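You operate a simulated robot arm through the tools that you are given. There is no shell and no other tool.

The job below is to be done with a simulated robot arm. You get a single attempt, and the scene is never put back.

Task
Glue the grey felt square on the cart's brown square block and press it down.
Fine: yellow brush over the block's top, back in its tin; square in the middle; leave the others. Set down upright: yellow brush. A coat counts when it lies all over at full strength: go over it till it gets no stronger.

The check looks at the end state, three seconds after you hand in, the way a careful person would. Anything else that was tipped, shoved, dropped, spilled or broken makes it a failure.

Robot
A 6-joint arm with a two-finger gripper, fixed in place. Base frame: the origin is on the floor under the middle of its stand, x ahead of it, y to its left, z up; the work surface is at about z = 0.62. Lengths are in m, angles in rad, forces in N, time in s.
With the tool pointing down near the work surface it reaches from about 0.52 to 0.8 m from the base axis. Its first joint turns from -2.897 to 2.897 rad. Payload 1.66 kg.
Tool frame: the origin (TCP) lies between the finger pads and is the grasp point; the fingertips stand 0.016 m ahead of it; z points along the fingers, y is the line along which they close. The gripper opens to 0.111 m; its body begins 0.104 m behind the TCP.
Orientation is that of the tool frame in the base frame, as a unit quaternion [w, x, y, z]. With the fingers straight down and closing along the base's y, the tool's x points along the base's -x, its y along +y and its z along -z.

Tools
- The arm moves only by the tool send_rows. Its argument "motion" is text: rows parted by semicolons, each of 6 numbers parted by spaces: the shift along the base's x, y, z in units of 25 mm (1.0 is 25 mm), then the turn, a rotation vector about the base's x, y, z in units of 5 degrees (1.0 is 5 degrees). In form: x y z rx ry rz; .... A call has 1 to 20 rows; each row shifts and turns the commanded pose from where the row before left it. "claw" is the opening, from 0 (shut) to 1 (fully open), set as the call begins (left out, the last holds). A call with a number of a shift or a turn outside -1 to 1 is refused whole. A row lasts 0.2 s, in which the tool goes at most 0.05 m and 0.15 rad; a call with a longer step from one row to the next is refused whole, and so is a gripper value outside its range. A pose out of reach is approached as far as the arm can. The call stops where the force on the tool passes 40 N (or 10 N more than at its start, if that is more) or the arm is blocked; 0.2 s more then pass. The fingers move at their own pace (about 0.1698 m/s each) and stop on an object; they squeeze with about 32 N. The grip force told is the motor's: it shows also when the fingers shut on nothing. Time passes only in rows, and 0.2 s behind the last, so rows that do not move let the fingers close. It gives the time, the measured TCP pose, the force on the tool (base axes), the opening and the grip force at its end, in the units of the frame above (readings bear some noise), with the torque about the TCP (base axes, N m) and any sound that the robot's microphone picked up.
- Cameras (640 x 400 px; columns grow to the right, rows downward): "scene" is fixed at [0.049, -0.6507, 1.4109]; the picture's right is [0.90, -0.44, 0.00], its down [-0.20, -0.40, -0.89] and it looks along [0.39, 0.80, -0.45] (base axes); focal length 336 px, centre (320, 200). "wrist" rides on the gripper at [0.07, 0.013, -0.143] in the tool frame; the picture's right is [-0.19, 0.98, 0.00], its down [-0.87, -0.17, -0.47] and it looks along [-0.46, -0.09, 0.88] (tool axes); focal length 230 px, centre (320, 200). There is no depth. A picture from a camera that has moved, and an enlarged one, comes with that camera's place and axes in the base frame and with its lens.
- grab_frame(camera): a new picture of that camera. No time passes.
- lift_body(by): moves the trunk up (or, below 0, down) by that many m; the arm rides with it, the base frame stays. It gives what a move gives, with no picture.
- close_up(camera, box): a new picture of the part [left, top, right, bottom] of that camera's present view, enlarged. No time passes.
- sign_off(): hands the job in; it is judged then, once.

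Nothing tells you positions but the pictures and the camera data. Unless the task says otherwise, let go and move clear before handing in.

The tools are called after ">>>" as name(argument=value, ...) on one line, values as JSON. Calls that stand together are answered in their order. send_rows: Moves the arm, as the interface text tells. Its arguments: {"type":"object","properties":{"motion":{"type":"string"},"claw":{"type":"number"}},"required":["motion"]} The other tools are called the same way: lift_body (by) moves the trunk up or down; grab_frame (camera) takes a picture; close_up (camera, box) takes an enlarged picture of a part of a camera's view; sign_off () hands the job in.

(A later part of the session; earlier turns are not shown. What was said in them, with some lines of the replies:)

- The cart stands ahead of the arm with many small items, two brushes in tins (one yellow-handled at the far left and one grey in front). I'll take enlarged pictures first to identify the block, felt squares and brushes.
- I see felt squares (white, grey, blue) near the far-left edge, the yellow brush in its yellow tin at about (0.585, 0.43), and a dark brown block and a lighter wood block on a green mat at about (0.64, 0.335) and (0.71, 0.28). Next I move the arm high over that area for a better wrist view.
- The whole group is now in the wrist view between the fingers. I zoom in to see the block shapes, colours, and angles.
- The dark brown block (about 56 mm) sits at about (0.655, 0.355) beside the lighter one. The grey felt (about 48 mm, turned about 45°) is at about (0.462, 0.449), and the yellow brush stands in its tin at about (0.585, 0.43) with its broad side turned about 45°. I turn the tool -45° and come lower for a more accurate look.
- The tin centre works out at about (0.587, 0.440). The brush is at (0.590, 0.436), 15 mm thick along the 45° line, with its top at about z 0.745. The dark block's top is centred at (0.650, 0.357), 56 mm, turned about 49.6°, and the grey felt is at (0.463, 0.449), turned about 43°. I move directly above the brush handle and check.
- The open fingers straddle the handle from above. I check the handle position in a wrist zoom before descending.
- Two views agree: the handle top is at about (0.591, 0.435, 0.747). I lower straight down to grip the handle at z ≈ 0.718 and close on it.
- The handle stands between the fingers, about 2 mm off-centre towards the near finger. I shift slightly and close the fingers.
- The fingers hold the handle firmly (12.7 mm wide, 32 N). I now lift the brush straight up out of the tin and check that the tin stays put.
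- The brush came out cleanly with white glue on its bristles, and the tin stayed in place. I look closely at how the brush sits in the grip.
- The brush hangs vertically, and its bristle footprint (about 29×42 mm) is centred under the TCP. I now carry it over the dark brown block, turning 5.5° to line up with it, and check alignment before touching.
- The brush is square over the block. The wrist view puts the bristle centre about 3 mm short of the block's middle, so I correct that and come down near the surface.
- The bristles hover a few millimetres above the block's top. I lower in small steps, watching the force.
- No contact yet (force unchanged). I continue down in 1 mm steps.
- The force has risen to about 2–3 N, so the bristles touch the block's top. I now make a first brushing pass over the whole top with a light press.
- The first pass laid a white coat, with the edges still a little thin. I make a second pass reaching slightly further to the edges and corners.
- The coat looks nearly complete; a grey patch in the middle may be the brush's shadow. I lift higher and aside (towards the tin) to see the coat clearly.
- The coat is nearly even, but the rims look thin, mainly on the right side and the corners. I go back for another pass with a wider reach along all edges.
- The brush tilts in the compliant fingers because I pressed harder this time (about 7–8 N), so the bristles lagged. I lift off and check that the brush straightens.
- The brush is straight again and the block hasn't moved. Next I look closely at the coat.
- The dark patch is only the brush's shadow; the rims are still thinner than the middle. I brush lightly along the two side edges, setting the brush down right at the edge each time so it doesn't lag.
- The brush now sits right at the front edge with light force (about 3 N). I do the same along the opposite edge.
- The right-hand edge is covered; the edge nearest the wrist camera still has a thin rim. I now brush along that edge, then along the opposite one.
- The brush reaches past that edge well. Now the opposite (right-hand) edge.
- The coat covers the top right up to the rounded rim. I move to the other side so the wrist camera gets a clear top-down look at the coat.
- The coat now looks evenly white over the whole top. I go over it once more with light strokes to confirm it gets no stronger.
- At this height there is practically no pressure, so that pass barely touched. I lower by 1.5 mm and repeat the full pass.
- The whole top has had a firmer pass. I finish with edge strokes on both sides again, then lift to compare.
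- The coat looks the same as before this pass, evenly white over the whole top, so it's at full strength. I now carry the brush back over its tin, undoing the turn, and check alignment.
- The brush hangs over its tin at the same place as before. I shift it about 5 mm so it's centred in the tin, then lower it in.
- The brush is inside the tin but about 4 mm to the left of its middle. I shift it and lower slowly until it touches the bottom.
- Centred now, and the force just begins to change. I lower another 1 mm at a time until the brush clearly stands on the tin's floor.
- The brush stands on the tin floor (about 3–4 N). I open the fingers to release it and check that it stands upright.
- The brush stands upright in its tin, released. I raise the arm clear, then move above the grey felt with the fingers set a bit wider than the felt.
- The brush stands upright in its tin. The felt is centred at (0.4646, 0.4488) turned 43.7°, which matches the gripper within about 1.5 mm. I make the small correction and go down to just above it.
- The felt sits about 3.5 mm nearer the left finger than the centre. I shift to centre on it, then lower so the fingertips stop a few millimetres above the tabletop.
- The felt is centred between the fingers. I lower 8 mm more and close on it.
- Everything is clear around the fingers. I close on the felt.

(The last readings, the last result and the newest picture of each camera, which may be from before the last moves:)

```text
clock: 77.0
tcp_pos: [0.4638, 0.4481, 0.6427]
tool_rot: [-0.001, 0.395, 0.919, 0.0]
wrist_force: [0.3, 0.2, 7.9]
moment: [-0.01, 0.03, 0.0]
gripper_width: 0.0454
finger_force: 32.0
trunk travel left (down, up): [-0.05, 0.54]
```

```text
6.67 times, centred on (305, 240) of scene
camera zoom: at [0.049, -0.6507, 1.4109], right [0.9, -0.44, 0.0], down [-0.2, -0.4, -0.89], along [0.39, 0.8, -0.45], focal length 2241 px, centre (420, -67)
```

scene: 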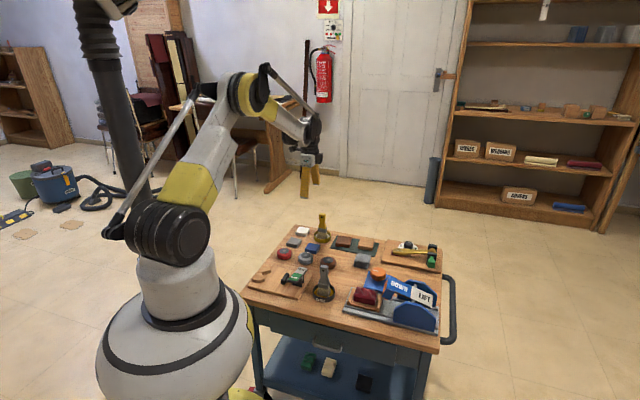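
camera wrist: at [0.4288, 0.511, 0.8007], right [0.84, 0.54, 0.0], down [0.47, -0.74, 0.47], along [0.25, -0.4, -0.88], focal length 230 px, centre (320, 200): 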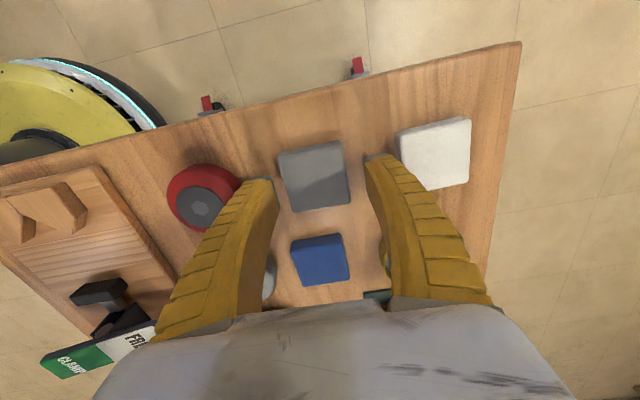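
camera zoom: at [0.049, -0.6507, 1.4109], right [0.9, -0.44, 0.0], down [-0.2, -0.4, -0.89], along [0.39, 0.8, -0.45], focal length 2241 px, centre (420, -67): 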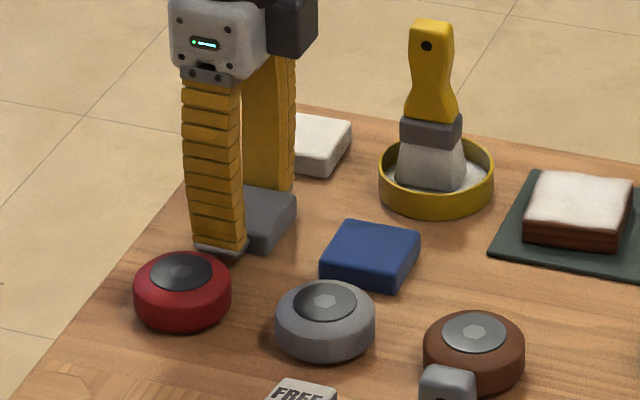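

The felt is gripped (45 mm, 32 N). I lift it 2 cm and check that it comes up level.

>>> send_rows(motion="0 0 0.3 0 0 0;0 0 0.5 0 0 0;0 0 0 0 0 0")

>>> close_up(camera="scene", box=[270, 200, 340, 260])

>>> close_up(camera="wrist", box=[240, 110, 420, 220])

```text
clock: 77.8
tcp_pos: [0.4631, 0.4462, 0.6639]
tool_rot: [0.001, 0.395, 0.919, -0.001]
wrist_force: [0.2, -0.4, 0.1]
moment: [-0.01, 0.01, 0.01]
gripper_width: 0.0432
finger_force: 31.9
trunk travel left (down, up): [-0.05, 0.54]
```

```text
6.67 times, centred on (305, 230) of scene
camera zoom: at [0.049, -0.6507, 1.4109], right [0.9, -0.44, 0.0], down [-0.2, -0.4, -0.89], along [0.39, 0.8, -0.45], focal length 2241 px, centre (420, 0)
```

zoom: 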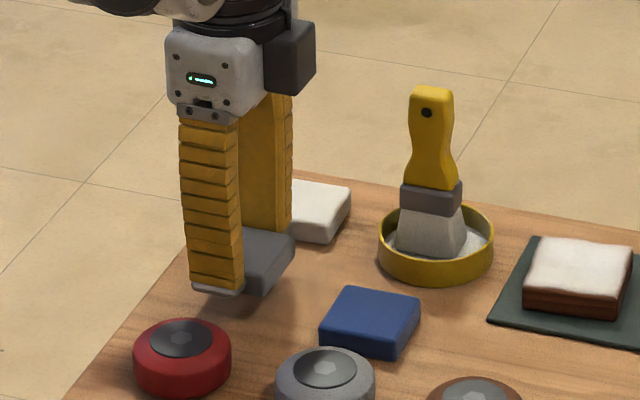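

```text
3.56 times, centred on (330, 165) of wrist
camera zoom: at [0.4239, 0.507, 0.8067], right [0.84, 0.54, 0.0], down [0.47, -0.74, 0.47], along [0.25, -0.4, -0.88], focal length 818 px, centre (284, 324)
```

zoom: 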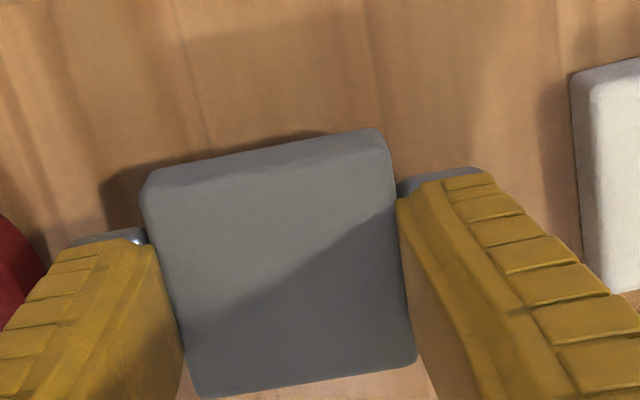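

The felt came up level and is centred in the grip. I raise it above the brush's height, carry it over the glued block, and turn it 6° to line up.

>>> send_rows(motion="0 0 0.91 0 0 0;0 0 0.91 0 0 0;0 0 0.91 0 0 0;0 0 0.91 0 0 0;0 0 0.91 0 0 0;0 0 0.91 0 0 0;0.934 -0.446 0 0 0 0.15;0.934 -0.446 0 0 0 0.15;0.934 -0.446 0 0 0 0.15;0.934 -0.446 0 0 0 0.15;0.934 -0.446 0 0 0 0.15;0.934 -0.446 0 0 0 0.15;0.934 -0.446 0 0 0 0.15;0.934 -0.446 0 0 0 0.15;0 0 0 0 0 0;0 0 0 0 0 0")

>>> grab_frame(camera="wrist")

>>> close_up(camera="scene", box=[290, 170, 390, 260])

```text
clock: 81.2
tcp_pos: [0.6525, 0.3561, 0.7991]
tool_rot: [0.0, 0.347, 0.938, 0.0]
wrist_force: [0.1, -0.1, -0.2]
moment: [-0.01, -0.02, -0.01]
gripper_width: 0.0433
finger_force: 31.7
trunk travel left (down, up): [-0.05, 0.54]
```

```text
taken
camera wrist: at [0.6074, 0.4122, 0.9419], right [0.78, 0.62, 0.0], down [0.55, -0.69, 0.47], along [0.29, -0.37, -0.88], focal length 230 px, centre (320, 200)
```

wrist: 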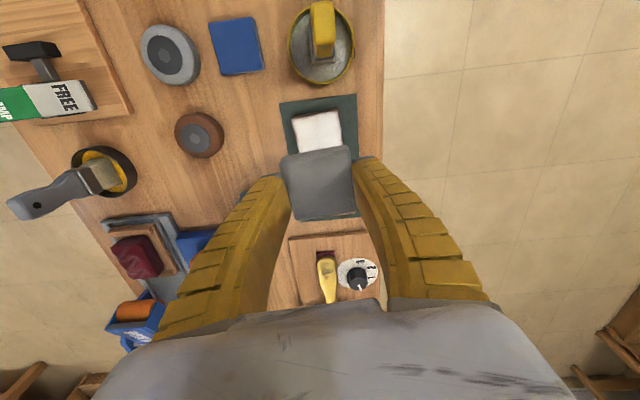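

```text
4.44 times, centred on (340, 215) of scene
camera zoom: at [0.049, -0.6507, 1.4109], right [0.9, -0.44, 0.0], down [-0.2, -0.4, -0.89], along [0.39, 0.8, -0.45], focal length 1494 px, centre (231, 133)
```

zoom: 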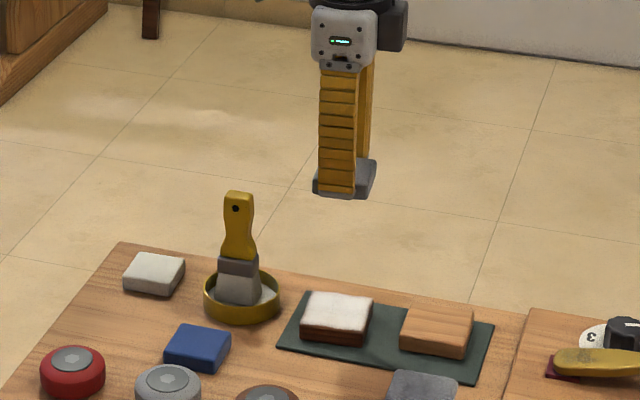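

The felt hangs over the block. I zoom in to compare the block's visible edge with the felt before lowering.

>>> close_up(camera="wrist", box=[270, 80, 380, 160])

>>> close_up(camera="wrist", box=[270, 135, 370, 235])

```text
5.00 times, centred on (325, 120) of wrist
camera zoom: at [0.6074, 0.4122, 0.9419], right [0.78, 0.62, 0.0], down [0.55, -0.69, 0.47], along [0.29, -0.37, -0.88], focal length 1150 px, centre (295, 600)
```

zoom: 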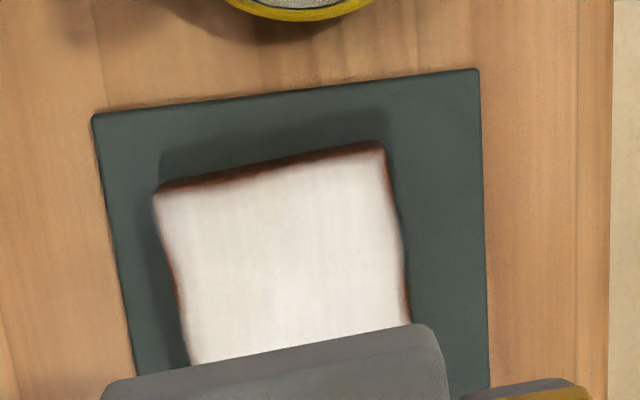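

```text
4.00 times, centred on (320, 185) of wrist
camera zoom: at [0.6074, 0.4122, 0.9419], right [0.78, 0.62, 0.0], down [0.55, -0.69, 0.47], along [0.29, -0.37, -0.88], focal length 920 px, centre (320, 260)
```

zoom: 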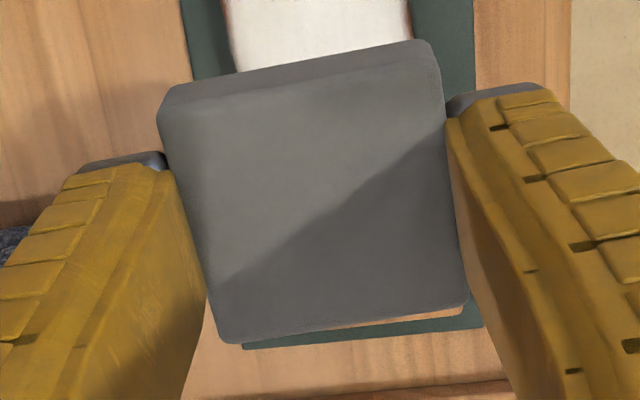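

The felt needs to move about 4 mm (back towards the tin side) and turn less than 1° to match the block. I apply that and lower to about 2 cm above the block, then re-check.

>>> send_rows(motion="-0.14 0.092 0 0 0 0.12;0 0 -0.9 0 0 0;0 0 -0.9 0 0 0;0 0 -0.9 0 0 0;0 0 -0.9 0 0 0;0 0 -0.8 0 0 0;0 0 0 0 0 0;0 0 0 0 0 0")

>>> close_up(camera="wrist", box=[260, 100, 380, 220])

>>> close_up(camera="scene", box=[325, 205, 375, 255])

```text
clock: 83.0
tcp_pos: [0.6479, 0.3592, 0.6885]
tool_rot: [0.0, 0.341, 0.94, 0.0]
wrist_force: [0.0, -0.6, 0.2]
moment: [0.01, 0.0, 0.0]
gripper_width: 0.0435
finger_force: 31.8
trunk travel left (down, up): [-0.05, 0.54]
```

```text
3.33 times, centred on (320, 160) of wrist
camera zoom: at [0.6032, 0.4154, 0.8316], right [0.78, 0.63, 0.0], down [0.56, -0.68, 0.47], along [0.3, -0.37, -0.88], focal length 767 px, centre (320, 333)
```

zoom: 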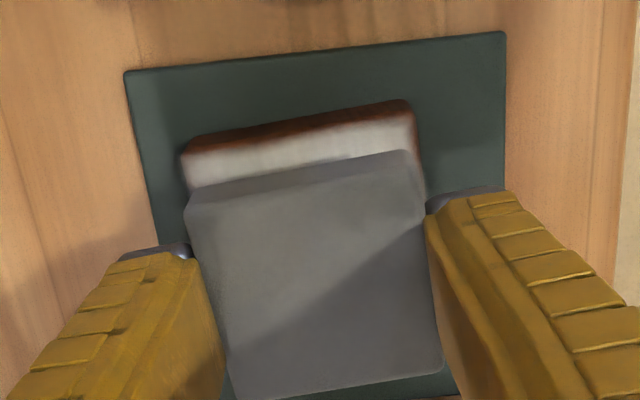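

```text
8.00 times, centred on (350, 230) of scene
camera zoom: at [0.049, -0.6507, 1.4109], right [0.9, -0.44, 0.0], down [-0.2, -0.4, -0.89], along [0.39, 0.8, -0.45], focal length 2689 px, centre (80, -40)
```

zoom: 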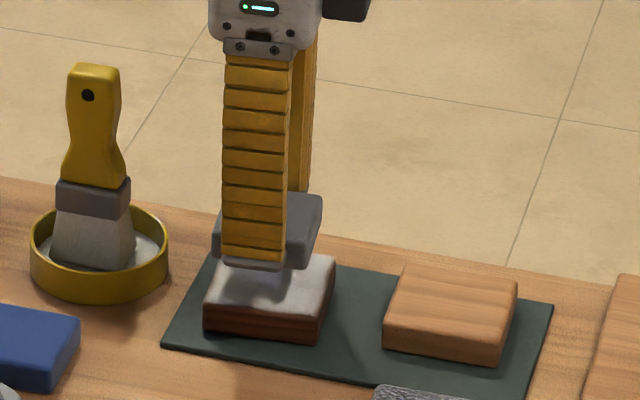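

The angle matches and the sideways alignment is within about half a millimetre; it needs about 1.5 mm more away from the camera side. I apply that and lower to just above the glue.

>>> send_rows(motion="0.045 -0.045 0 0 0 0;0 0 -0.3 0 0 0;0 0 -0.3 0 0 0;0 0 0 0 0 0;0 0 0 0 0 0")

>>> close_up(camera="wrist", box=[270, 100, 370, 180])

>>> close_up(camera="scene", box=[332, 215, 372, 255])

```text
clock: 84.2
tcp_pos: [0.6478, 0.3602, 0.6747]
tool_rot: [0.0, 0.341, 0.94, 0.0]
wrist_force: [0.8, -0.3, -0.3]
moment: [0.02, 0.05, 0.0]
gripper_width: 0.0434
finger_force: 31.7
trunk travel left (down, up): [-0.05, 0.54]
```

```text
5.00 times, centred on (320, 140) of wrist
camera zoom: at [0.6027, 0.4148, 0.8169], right [0.78, 0.63, 0.0], down [0.56, -0.68, 0.47], along [0.3, -0.37, -0.88], focal length 1150 px, centre (320, 500)
```

zoom: 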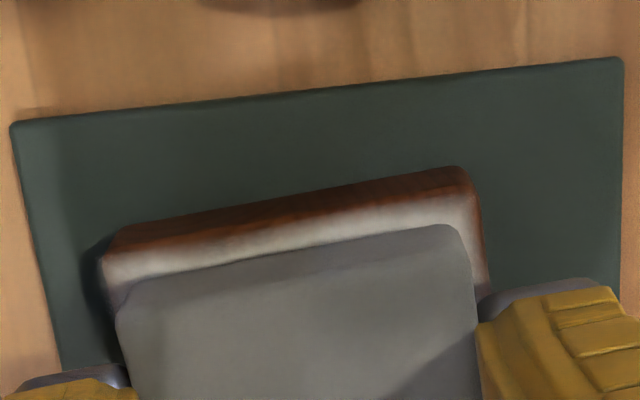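

```text
10.00 times, centred on (352, 235) of scene
camera zoom: at [0.049, -0.6507, 1.4109], right [0.9, -0.44, 0.0], down [-0.2, -0.4, -0.89], along [0.39, 0.8, -0.45], focal length 3361 px, centre (0, -150)
```

zoom: 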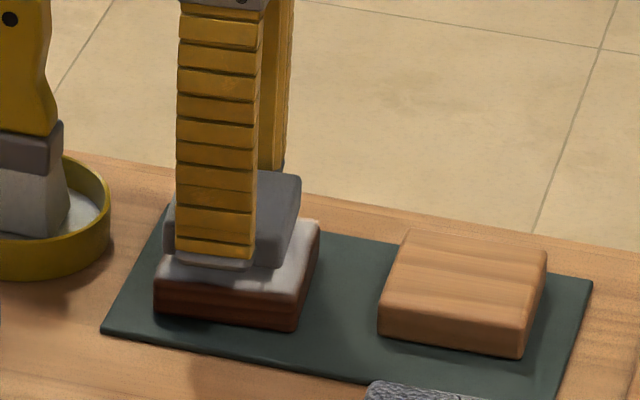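

The white border shows the felt is nearly centred; about 1.2 mm more is needed in the same direction. I shift and lower in small steps towards contact.

>>> send_rows(motion="0.036 -0.04 0 0 0 0;0 0 -0.15 0 0 0;0 0 -0.1 0 0 0;0 0 0 0 0 0;0 0 0 0 0 0")

>>> close_up(camera="wrist", box=[270, 100, 370, 180])

>>> close_up(camera="scene", box=[332, 215, 372, 255])

```text
clock: 85.4
tcp_pos: [0.6486, 0.3583, 0.6685]
tool_rot: [0.001, 0.341, 0.94, 0.0]
wrist_force: [-0.6, 0.1, -0.4]
moment: [0.0, -0.02, 0.01]
gripper_width: 0.0434
finger_force: 31.6
trunk travel left (down, up): [-0.05, 0.54]
```

```text
5.00 times, centred on (320, 140) of wrist
camera zoom: at [0.6033, 0.4141, 0.8103], right [0.78, 0.63, 0.0], down [0.56, -0.68, 0.47], along [0.3, -0.37, -0.88], focal length 1150 px, centre (320, 500)
```

zoom: 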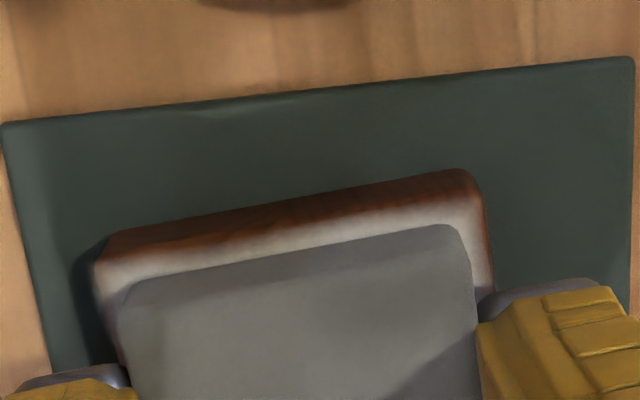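

```text
10.00 times, centred on (352, 235) of scene
camera zoom: at [0.049, -0.6507, 1.4109], right [0.9, -0.44, 0.0], down [-0.2, -0.4, -0.89], along [0.39, 0.8, -0.45], focal length 3361 px, centre (0, -150)
```

zoom: 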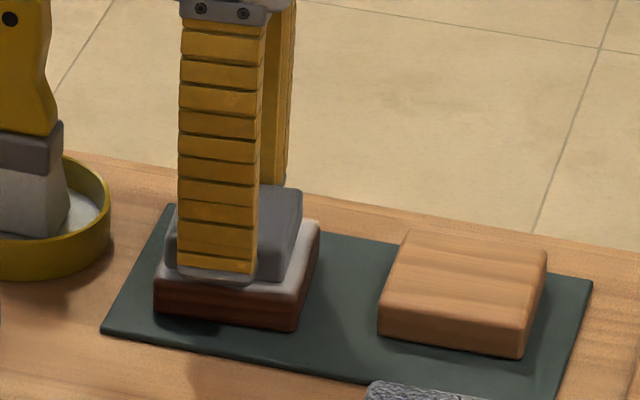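

Nearly there. I zoom further into the scene view to double-check the left and right margins before contact.

>>> close_up(camera="scene", box=[344, 230, 368, 250])

>>> close_up(camera="wrist", box=[280, 120, 360, 220])

```text
16.00 times, centred on (356, 240) of scene
camera zoom: at [0.049, -0.6507, 1.4109], right [0.9, -0.44, 0.0], down [-0.2, -0.4, -0.89], along [0.39, 0.8, -0.45], focal length 5378 px, centre (-256, -440)
```

zoom: 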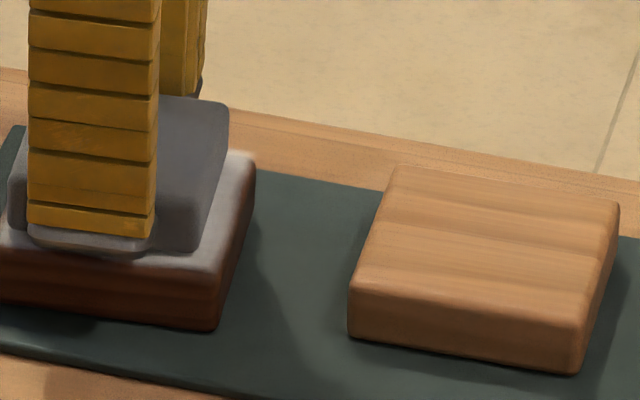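

```text
4.00 times, centred on (320, 170) of wrist
camera zoom: at [0.6033, 0.4141, 0.8103], right [0.78, 0.63, 0.0], down [0.56, -0.68, 0.47], along [0.3, -0.37, -0.88], focal length 920 px, centre (320, 320)
```

zoom: 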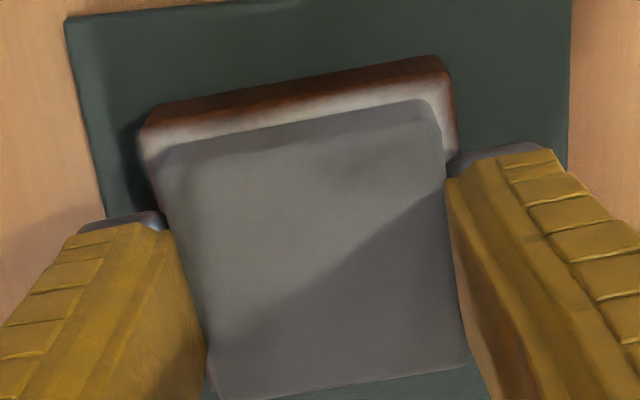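

>>> close_up(camera="scene", box=[338, 230, 362, 250])

```text
16.00 times, centred on (350, 240) of scene
camera zoom: at [0.049, -0.6507, 1.4109], right [0.9, -0.44, 0.0], down [-0.2, -0.4, -0.89], along [0.39, 0.8, -0.45], focal length 5378 px, centre (-160, -440)
```

zoom: 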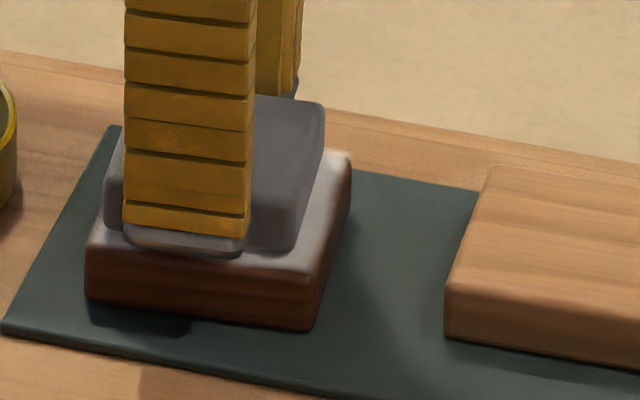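

The margins work out at about 3 mm on the left and 5–6 mm on the right, so I shift about 1 mm right and then lower onto the glue in 1 mm steps.

>>> send_rows(motion="0.03 -0.025 0 0 0 0;0 0 -0.06 0 0 0;0 0 -0.04 0 0 0;0 0 0 0 0 0;0 0 0 0 0 0")

>>> close_up(camera="scene", box=[338, 230, 362, 250])

>>> close_up(camera="wrist", box=[280, 120, 360, 220])

```text
clock: 86.6
tcp_pos: [0.6493, 0.3568, 0.6653]
tool_rot: [0.0, 0.341, 0.94, 0.0]
wrist_force: [1.2, 0.4, 5.7]
moment: [0.0, -0.02, 0.01]
gripper_width: 0.0448
finger_force: 31.6
trunk travel left (down, up): [-0.05, 0.54]
```

```text
16.00 times, centred on (350, 240) of scene
camera zoom: at [0.049, -0.6507, 1.4109], right [0.9, -0.44, 0.0], down [-0.2, -0.4, -0.89], along [0.39, 0.8, -0.45], focal length 5378 px, centre (-160, -440)
```

zoom: 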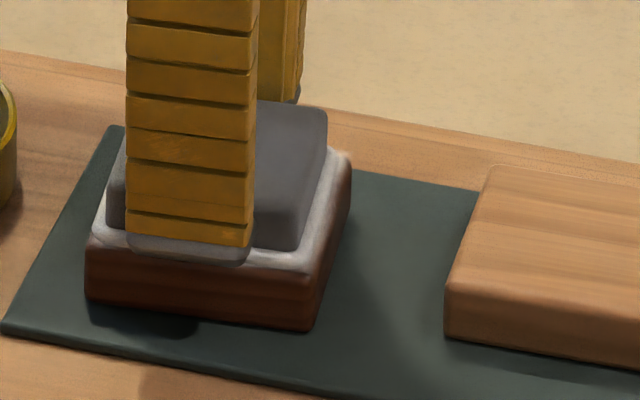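

```text
4.00 times, centred on (320, 170) of wrist
camera zoom: at [0.6036, 0.4133, 0.8084], right [0.78, 0.63, 0.0], down [0.56, -0.68, 0.47], along [0.3, -0.37, -0.88], focal length 920 px, centre (320, 320)
```

zoom: 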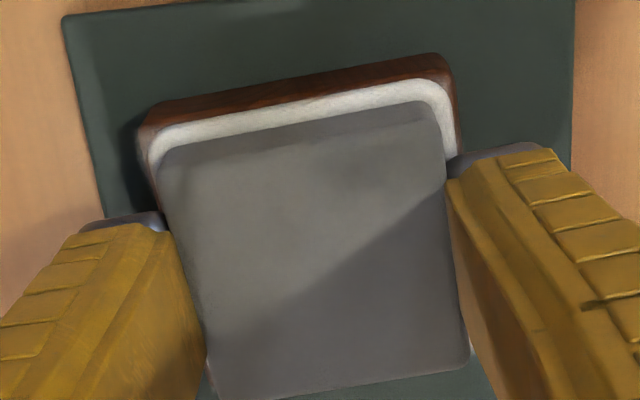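

The felt touches the glue (about 6 N) with an even white bead around it. I release the fingers and inspect the placement.

>>> send_rows(motion="0 0 0 0 0 0;0 0 0 0 0 0", claw=0.65)

>>> send_rows(motion="0 0 0.5 0 0 0;0 0 0.7 0 0 0;0 0 0.7 0 0 0;0 0 0 0 0 0")

>>> close_up(camera="scene", box=[338, 230, 362, 250])

>>> close_up(camera="wrist", box=[270, 100, 370, 200])

```text
clock: 87.2
tcp_pos: [0.6495, 0.3574, 0.6653]
tool_rot: [0.0, 0.342, 0.94, 0.0]
wrist_force: [-0.3, -0.4, 0.0]
moment: [0.02, 0.02, 0.03]
gripper_width: 0.0737
finger_force: 1.1
trunk travel left (down, up): [-0.05, 0.54]
```

```text
clock: 88.2
tcp_pos: [0.6496, 0.3566, 0.713]
tool_rot: [0.0, 0.341, 0.94, 0.0]
wrist_force: [-0.1, 0.6, 0.4]
moment: [0.01, -0.02, -0.02]
gripper_width: 0.0738
finger_force: 0.7
trunk travel left (down, up): [-0.05, 0.54]
```

```text
16.00 times, centred on (350, 240) of scene
camera zoom: at [0.049, -0.6507, 1.4109], right [0.9, -0.44, 0.0], down [-0.2, -0.4, -0.89], along [0.39, 0.8, -0.45], focal length 5378 px, centre (-160, -440)
```

zoom: 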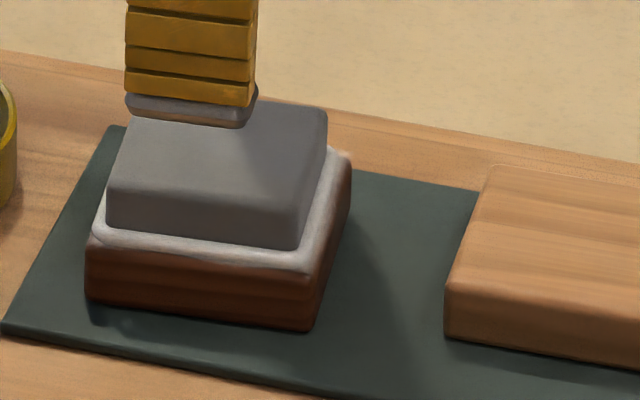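

```text
4.00 times, centred on (320, 150) of wrist
camera zoom: at [0.6046, 0.4129, 0.8564], right [0.78, 0.63, 0.0], down [0.56, -0.68, 0.47], along [0.3, -0.37, -0.88], focal length 920 px, centre (320, 400)
```

zoom: 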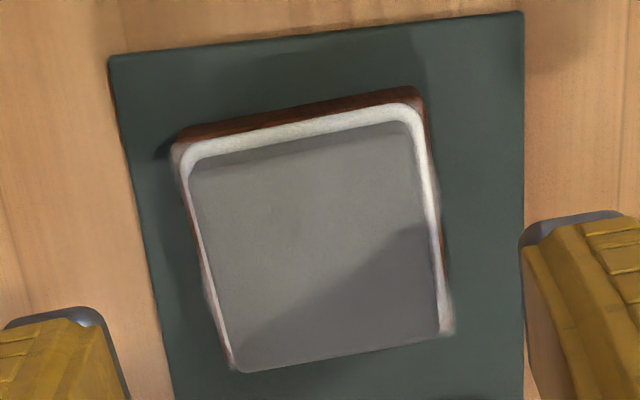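

The felt sits square and centred on the block with an even glue margin. I now close the empty fingers above it and come down to press on its middle.

>>> send_rows(motion="0 0 0 0 0 0;0 0 0 0 0 0;0 0 0 0 0 0;0 0 0 0 0 0", claw=0)

>>> send_rows(motion="0 0 -0.5 0 0 0;0 0 -0.4 0 0 0;0 0 -0.4 0 0 0;0 0 0 0 0 0")

>>> close_up(camera="scene", box=[332, 210, 372, 250])

>>> close_up(camera="wrist", box=[260, 100, 380, 220])

```text
clock: 89.2
tcp_pos: [0.6504, 0.3579, 0.7129]
tool_rot: [0.0, 0.341, 0.94, 0.0]
wrist_force: [-1.0, 0.5, -1.1]
moment: [-0.01, -0.01, -0.01]
gripper_width: 0.0
finger_force: 29.1
trunk travel left (down, up): [-0.05, 0.54]
```

```text
clock: 90.2
tcp_pos: [0.6492, 0.3583, 0.6807]
tool_rot: [0.0, 0.34, 0.94, 0.0]
wrist_force: [-0.1, -0.5, -0.2]
moment: [-0.04, 0.0, 0.0]
gripper_width: 0.0
finger_force: 29.2
trunk travel left (down, up): [-0.05, 0.54]
```

```text
10.00 times, centred on (352, 230) of scene
camera zoom: at [0.049, -0.6507, 1.4109], right [0.9, -0.44, 0.0], down [-0.2, -0.4, -0.89], along [0.39, 0.8, -0.45], focal length 3361 px, centre (0, -100)
```

zoom: 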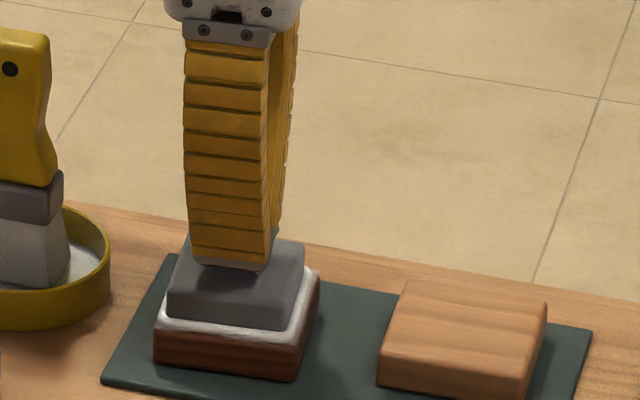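

```text
3.33 times, centred on (320, 160) of wrist
camera zoom: at [0.6038, 0.4132, 0.8237], right [0.78, 0.63, 0.0], down [0.56, -0.68, 0.47], along [0.3, -0.37, -0.88], focal length 767 px, centre (320, 333)
```

zoom: 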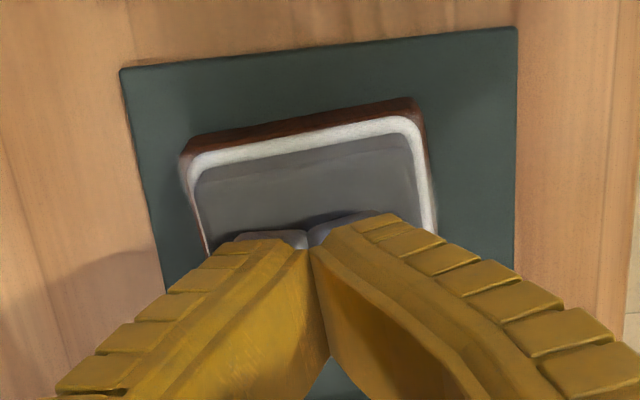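

The closed fingertips are a few millimetres above the middle of the felt. I go down in small steps until they touch, watching the force.

>>> send_rows(motion="0 0 -0.12 0 0 0;0 0 -0.12 0 0 0;0 0 0 0 0 0")

>>> send_rows(motion="0 0 -0.06 0 0 0;0 0 -0.06 0 0 0;0 0 0 0 0 0")

```text
clock: 91.0
tcp_pos: [0.6495, 0.3578, 0.6747]
tool_rot: [-0.001, 0.341, 0.94, 0.0]
wrist_force: [0.2, -0.1, 0.1]
moment: [0.01, 0.01, 0.0]
gripper_width: 0.0002
finger_force: 28.3
trunk travel left (down, up): [-0.05, 0.54]
```

```text
clock: 91.8
tcp_pos: [0.6501, 0.3579, 0.6716]
tool_rot: [-0.001, 0.341, 0.94, -0.001]
wrist_force: [0.0, 0.2, 1.6]
moment: [0.01, 0.0, 0.02]
gripper_width: 0.0063
finger_force: 28.8
trunk travel left (down, up): [-0.05, 0.54]
```

Contact has begun at z ≈ 0.672. I press down further in small steps.

>>> send_rows(motion="0 0 -0.06 0 0 0;0 0 -0.04 0 0 0;0 0 0 0 0 0")

>>> close_up(camera="scene", box=[332, 210, 372, 250])

```text
clock: 92.6
tcp_pos: [0.6496, 0.3572, 0.6687]
tool_rot: [0.0, 0.341, 0.94, 0.0]
wrist_force: [1.3, 0.5, 12.8]
moment: [0.02, -0.02, -0.02]
gripper_width: 0.0061
finger_force: 28.1
trunk travel left (down, up): [-0.05, 0.54]
```

```text
10.00 times, centred on (352, 230) of scene
camera zoom: at [0.049, -0.6507, 1.4109], right [0.9, -0.44, 0.0], down [-0.2, -0.4, -0.89], along [0.39, 0.8, -0.45], focal length 3361 px, centre (0, -100)
```

zoom: 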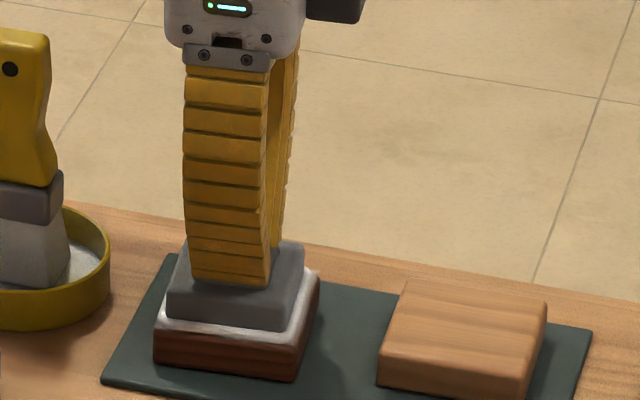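

Pressing with about 13 N, and the felt stays flat. I press a bit harder (about 20–25 N) and hold for a couple of seconds.

>>> send_rows(motion="0 0 -0.04 0 0 0;0 0 -0.03 0 0 0;0 0 0 0 0 0;0 0 0 0 0 0;0 0 0 0 0 0;0 0 0 0 0 0;0 0 0 0 0 0;0 0 0 0 0 0;0 0 0 0 0 0;0 0 0 0 0 0;0 0 0 0 0 0;0 0 0 0 0 0")

>>> close_up(camera="scene", box=[332, 210, 372, 250])

>>> close_up(camera="wrist", box=[260, 100, 380, 220])

```text
clock: 95.2
tcp_pos: [0.6487, 0.3581, 0.6681]
tool_rot: [0.001, 0.341, 0.94, 0.001]
wrist_force: [0.9, -1.6, 16.5]
moment: [0.01, 0.02, 0.0]
gripper_width: 0.0059
finger_force: 28.2
trunk travel left (down, up): [-0.05, 0.54]
```

```text
10.00 times, centred on (352, 230) of scene
camera zoom: at [0.049, -0.6507, 1.4109], right [0.9, -0.44, 0.0], down [-0.2, -0.4, -0.89], along [0.39, 0.8, -0.45], focal length 3361 px, centre (0, -100)
```

zoom: 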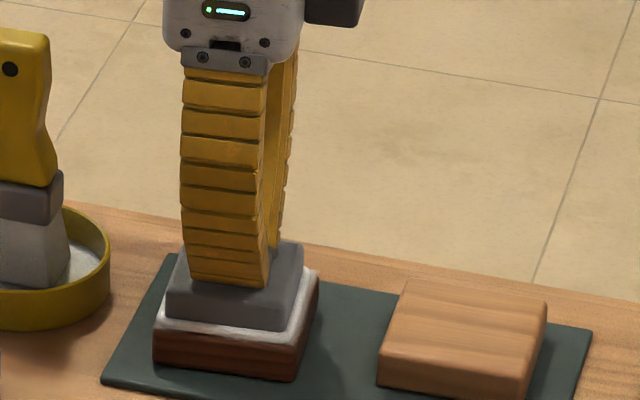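

```text
3.33 times, centred on (320, 160) of wrist
camera zoom: at [0.6035, 0.4131, 0.8107], right [0.78, 0.63, 0.0], down [0.56, -0.68, 0.47], along [0.3, -0.37, -0.88], focal length 767 px, centre (320, 333)
```

zoom: 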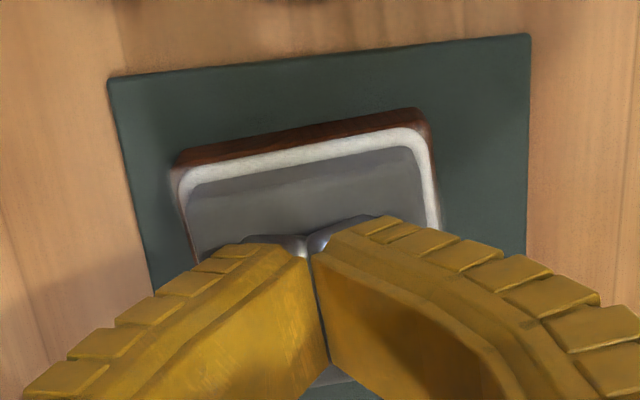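

Held at about 16 N. I add a little more pressure briefly, then lift off straight up.

>>> send_rows(motion="0 0 -0.05 0 0 0;0 0 0 0 0 0;0 0 0 0 0 0;0 0 0 0 0 0;0 0 0 0 0 0;0 0 0 0 0 0")

>>> send_rows(motion="0 0 0.2 0 0 0;0 0 0.4 0 0 0;0 0 0.8 0 0 0;0 0 1 0 0 0;0 0 0 0 0 0")

>>> close_up(camera="scene", box=[338, 230, 362, 250])

>>> close_up(camera="wrist", box=[270, 90, 370, 190])

```text
clock: 96.6
tcp_pos: [0.6475, 0.357, 0.6675]
tool_rot: [0.0, 0.342, 0.94, 0.001]
wrist_force: [-0.7, 2.3, 18.4]
moment: [0.02, 0.0, 0.0]
gripper_width: 0.0059
finger_force: 28.6
trunk travel left (down, up): [-0.05, 0.54]
```

```text
clock: 97.8
tcp_pos: [0.6491, 0.3579, 0.7275]
tool_rot: [0.0, 0.341, 0.94, 0.0]
wrist_force: [0.3, -0.3, 0.7]
moment: [0.01, 0.03, 0.04]
gripper_width: 0.0
finger_force: 29.3
trunk travel left (down, up): [-0.05, 0.54]
```

```text
16.00 times, centred on (350, 240) of scene
camera zoom: at [0.049, -0.6507, 1.4109], right [0.9, -0.44, 0.0], down [-0.2, -0.4, -0.89], along [0.39, 0.8, -0.45], focal length 5378 px, centre (-160, -440)
```

zoom: 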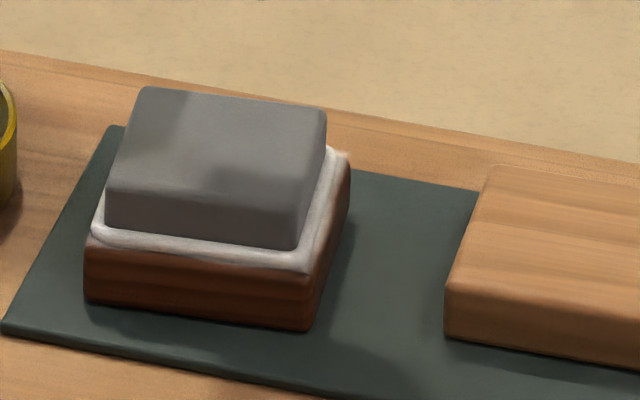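

```text
4.00 times, centred on (320, 140) of wrist
camera zoom: at [0.6045, 0.413, 0.8696], right [0.78, 0.63, 0.0], down [0.56, -0.68, 0.47], along [0.3, -0.37, -0.88], focal length 920 px, centre (320, 440)
```

zoom: 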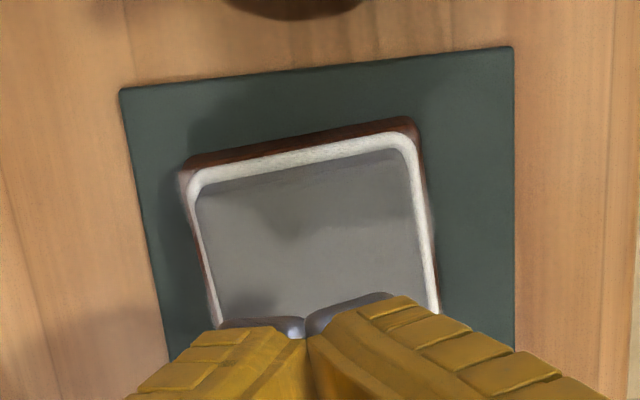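

The felt is pressed on, flat and centred with an even glue margin. I raise the arm well clear and take final pictures of everything.

>>> send_rows(motion="0 0 1 0 0 0;0 0 1 0 0 0;0 0 1 0 0 0;0 0 1 0 0 0;0 0 1 0 0 0;0 0 1 0 0 0;-0.8 0 1 0 0 0;-0.8 0 1 0 0 0;-0.8 0 0.5 0 0 0;-0.8 0 0.5 0 0 0;-0.8 0 0 0 0 0;-0.8 0 0 0 0 0;0 0 0 0 0 0", claw=0.5)

>>> grab_frame(camera="wrist")

>>> close_up(camera="scene", box=[270, 205, 390, 285])

>>> grab_frame(camera="scene")

```text
clock: 100.6
tcp_pos: [0.5285, 0.3589, 0.9527]
tool_rot: [0.0, 0.342, 0.94, 0.0]
wrist_force: [-0.4, -0.2, -0.2]
moment: [0.01, -0.03, -0.01]
gripper_width: 0.0578
finger_force: 1.5
trunk travel left (down, up): [-0.05, 0.54]
```

```text
taken
camera wrist: at [0.4839, 0.4143, 1.0937], right [0.78, 0.63, 0.0], down [0.56, -0.68, 0.47], along [0.3, -0.37, -0.88], focal length 230 px, centre (320, 200)
```

wrist: 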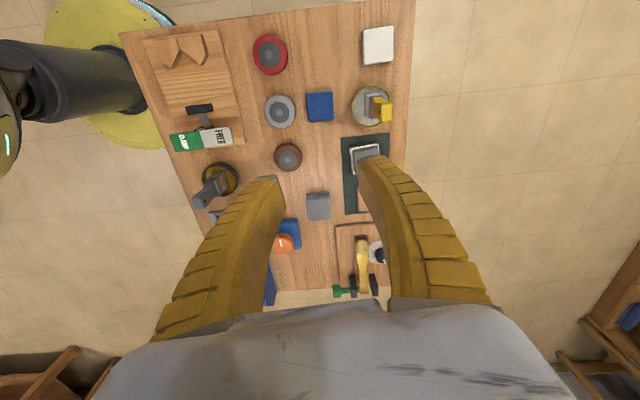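

```text
5.00 times, centred on (330, 245) of scene
camera zoom: at [0.049, -0.6507, 1.4109], right [0.9, -0.44, 0.0], down [-0.2, -0.4, -0.89], along [0.39, 0.8, -0.45], focal length 1681 px, centre (270, -25)
```

zoom: 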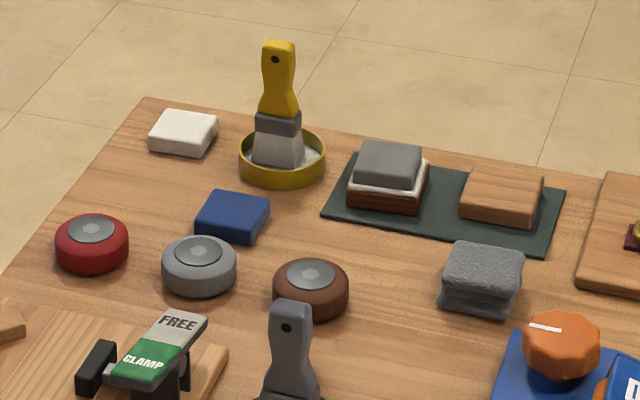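

```text
taken
```

scene: 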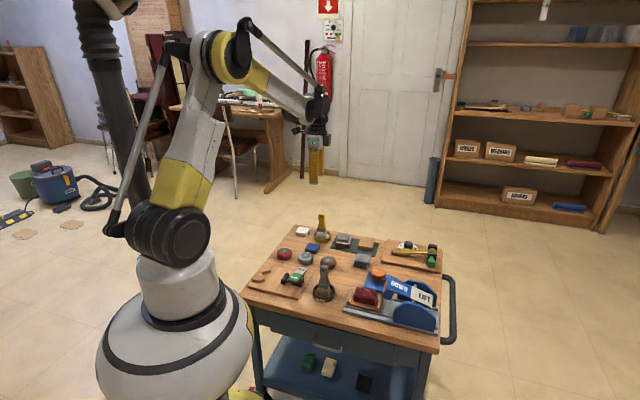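

The felt square is glued, centred and pressed onto the dark brown block. The yellow brush stands upright in its tin, everything else is where it was, and the arm is clear, so I hand the job in.

>>> sign_off()

```text
The job is handed in.
```

I glued the grey felt square onto the dark brown square block, pressed it down and handed the job in. No check result came back.

- **Coat:** I brushed the block's top with the yellow brush until another pass made no visible difference. It was evenly white, with only the rounded rim showing brown.
- **Felt:** It sits square with the block, within about 1 mm of the middle by my reading of the pictures. I pressed it down with about 16–18 N for about 4 seconds.
- **Brush:** It is back in its tin, standing upright and released. I set it down slightly nearer the tin's centre than where it started.
- **Everything else:** Nothing else looked moved, tipped or spilled in the final pictures, and the arm was clear of the cart when I handed in.

I took "brown square block" to mean the dark brown one. The lighter wooden block beside it on the mat is untouched.
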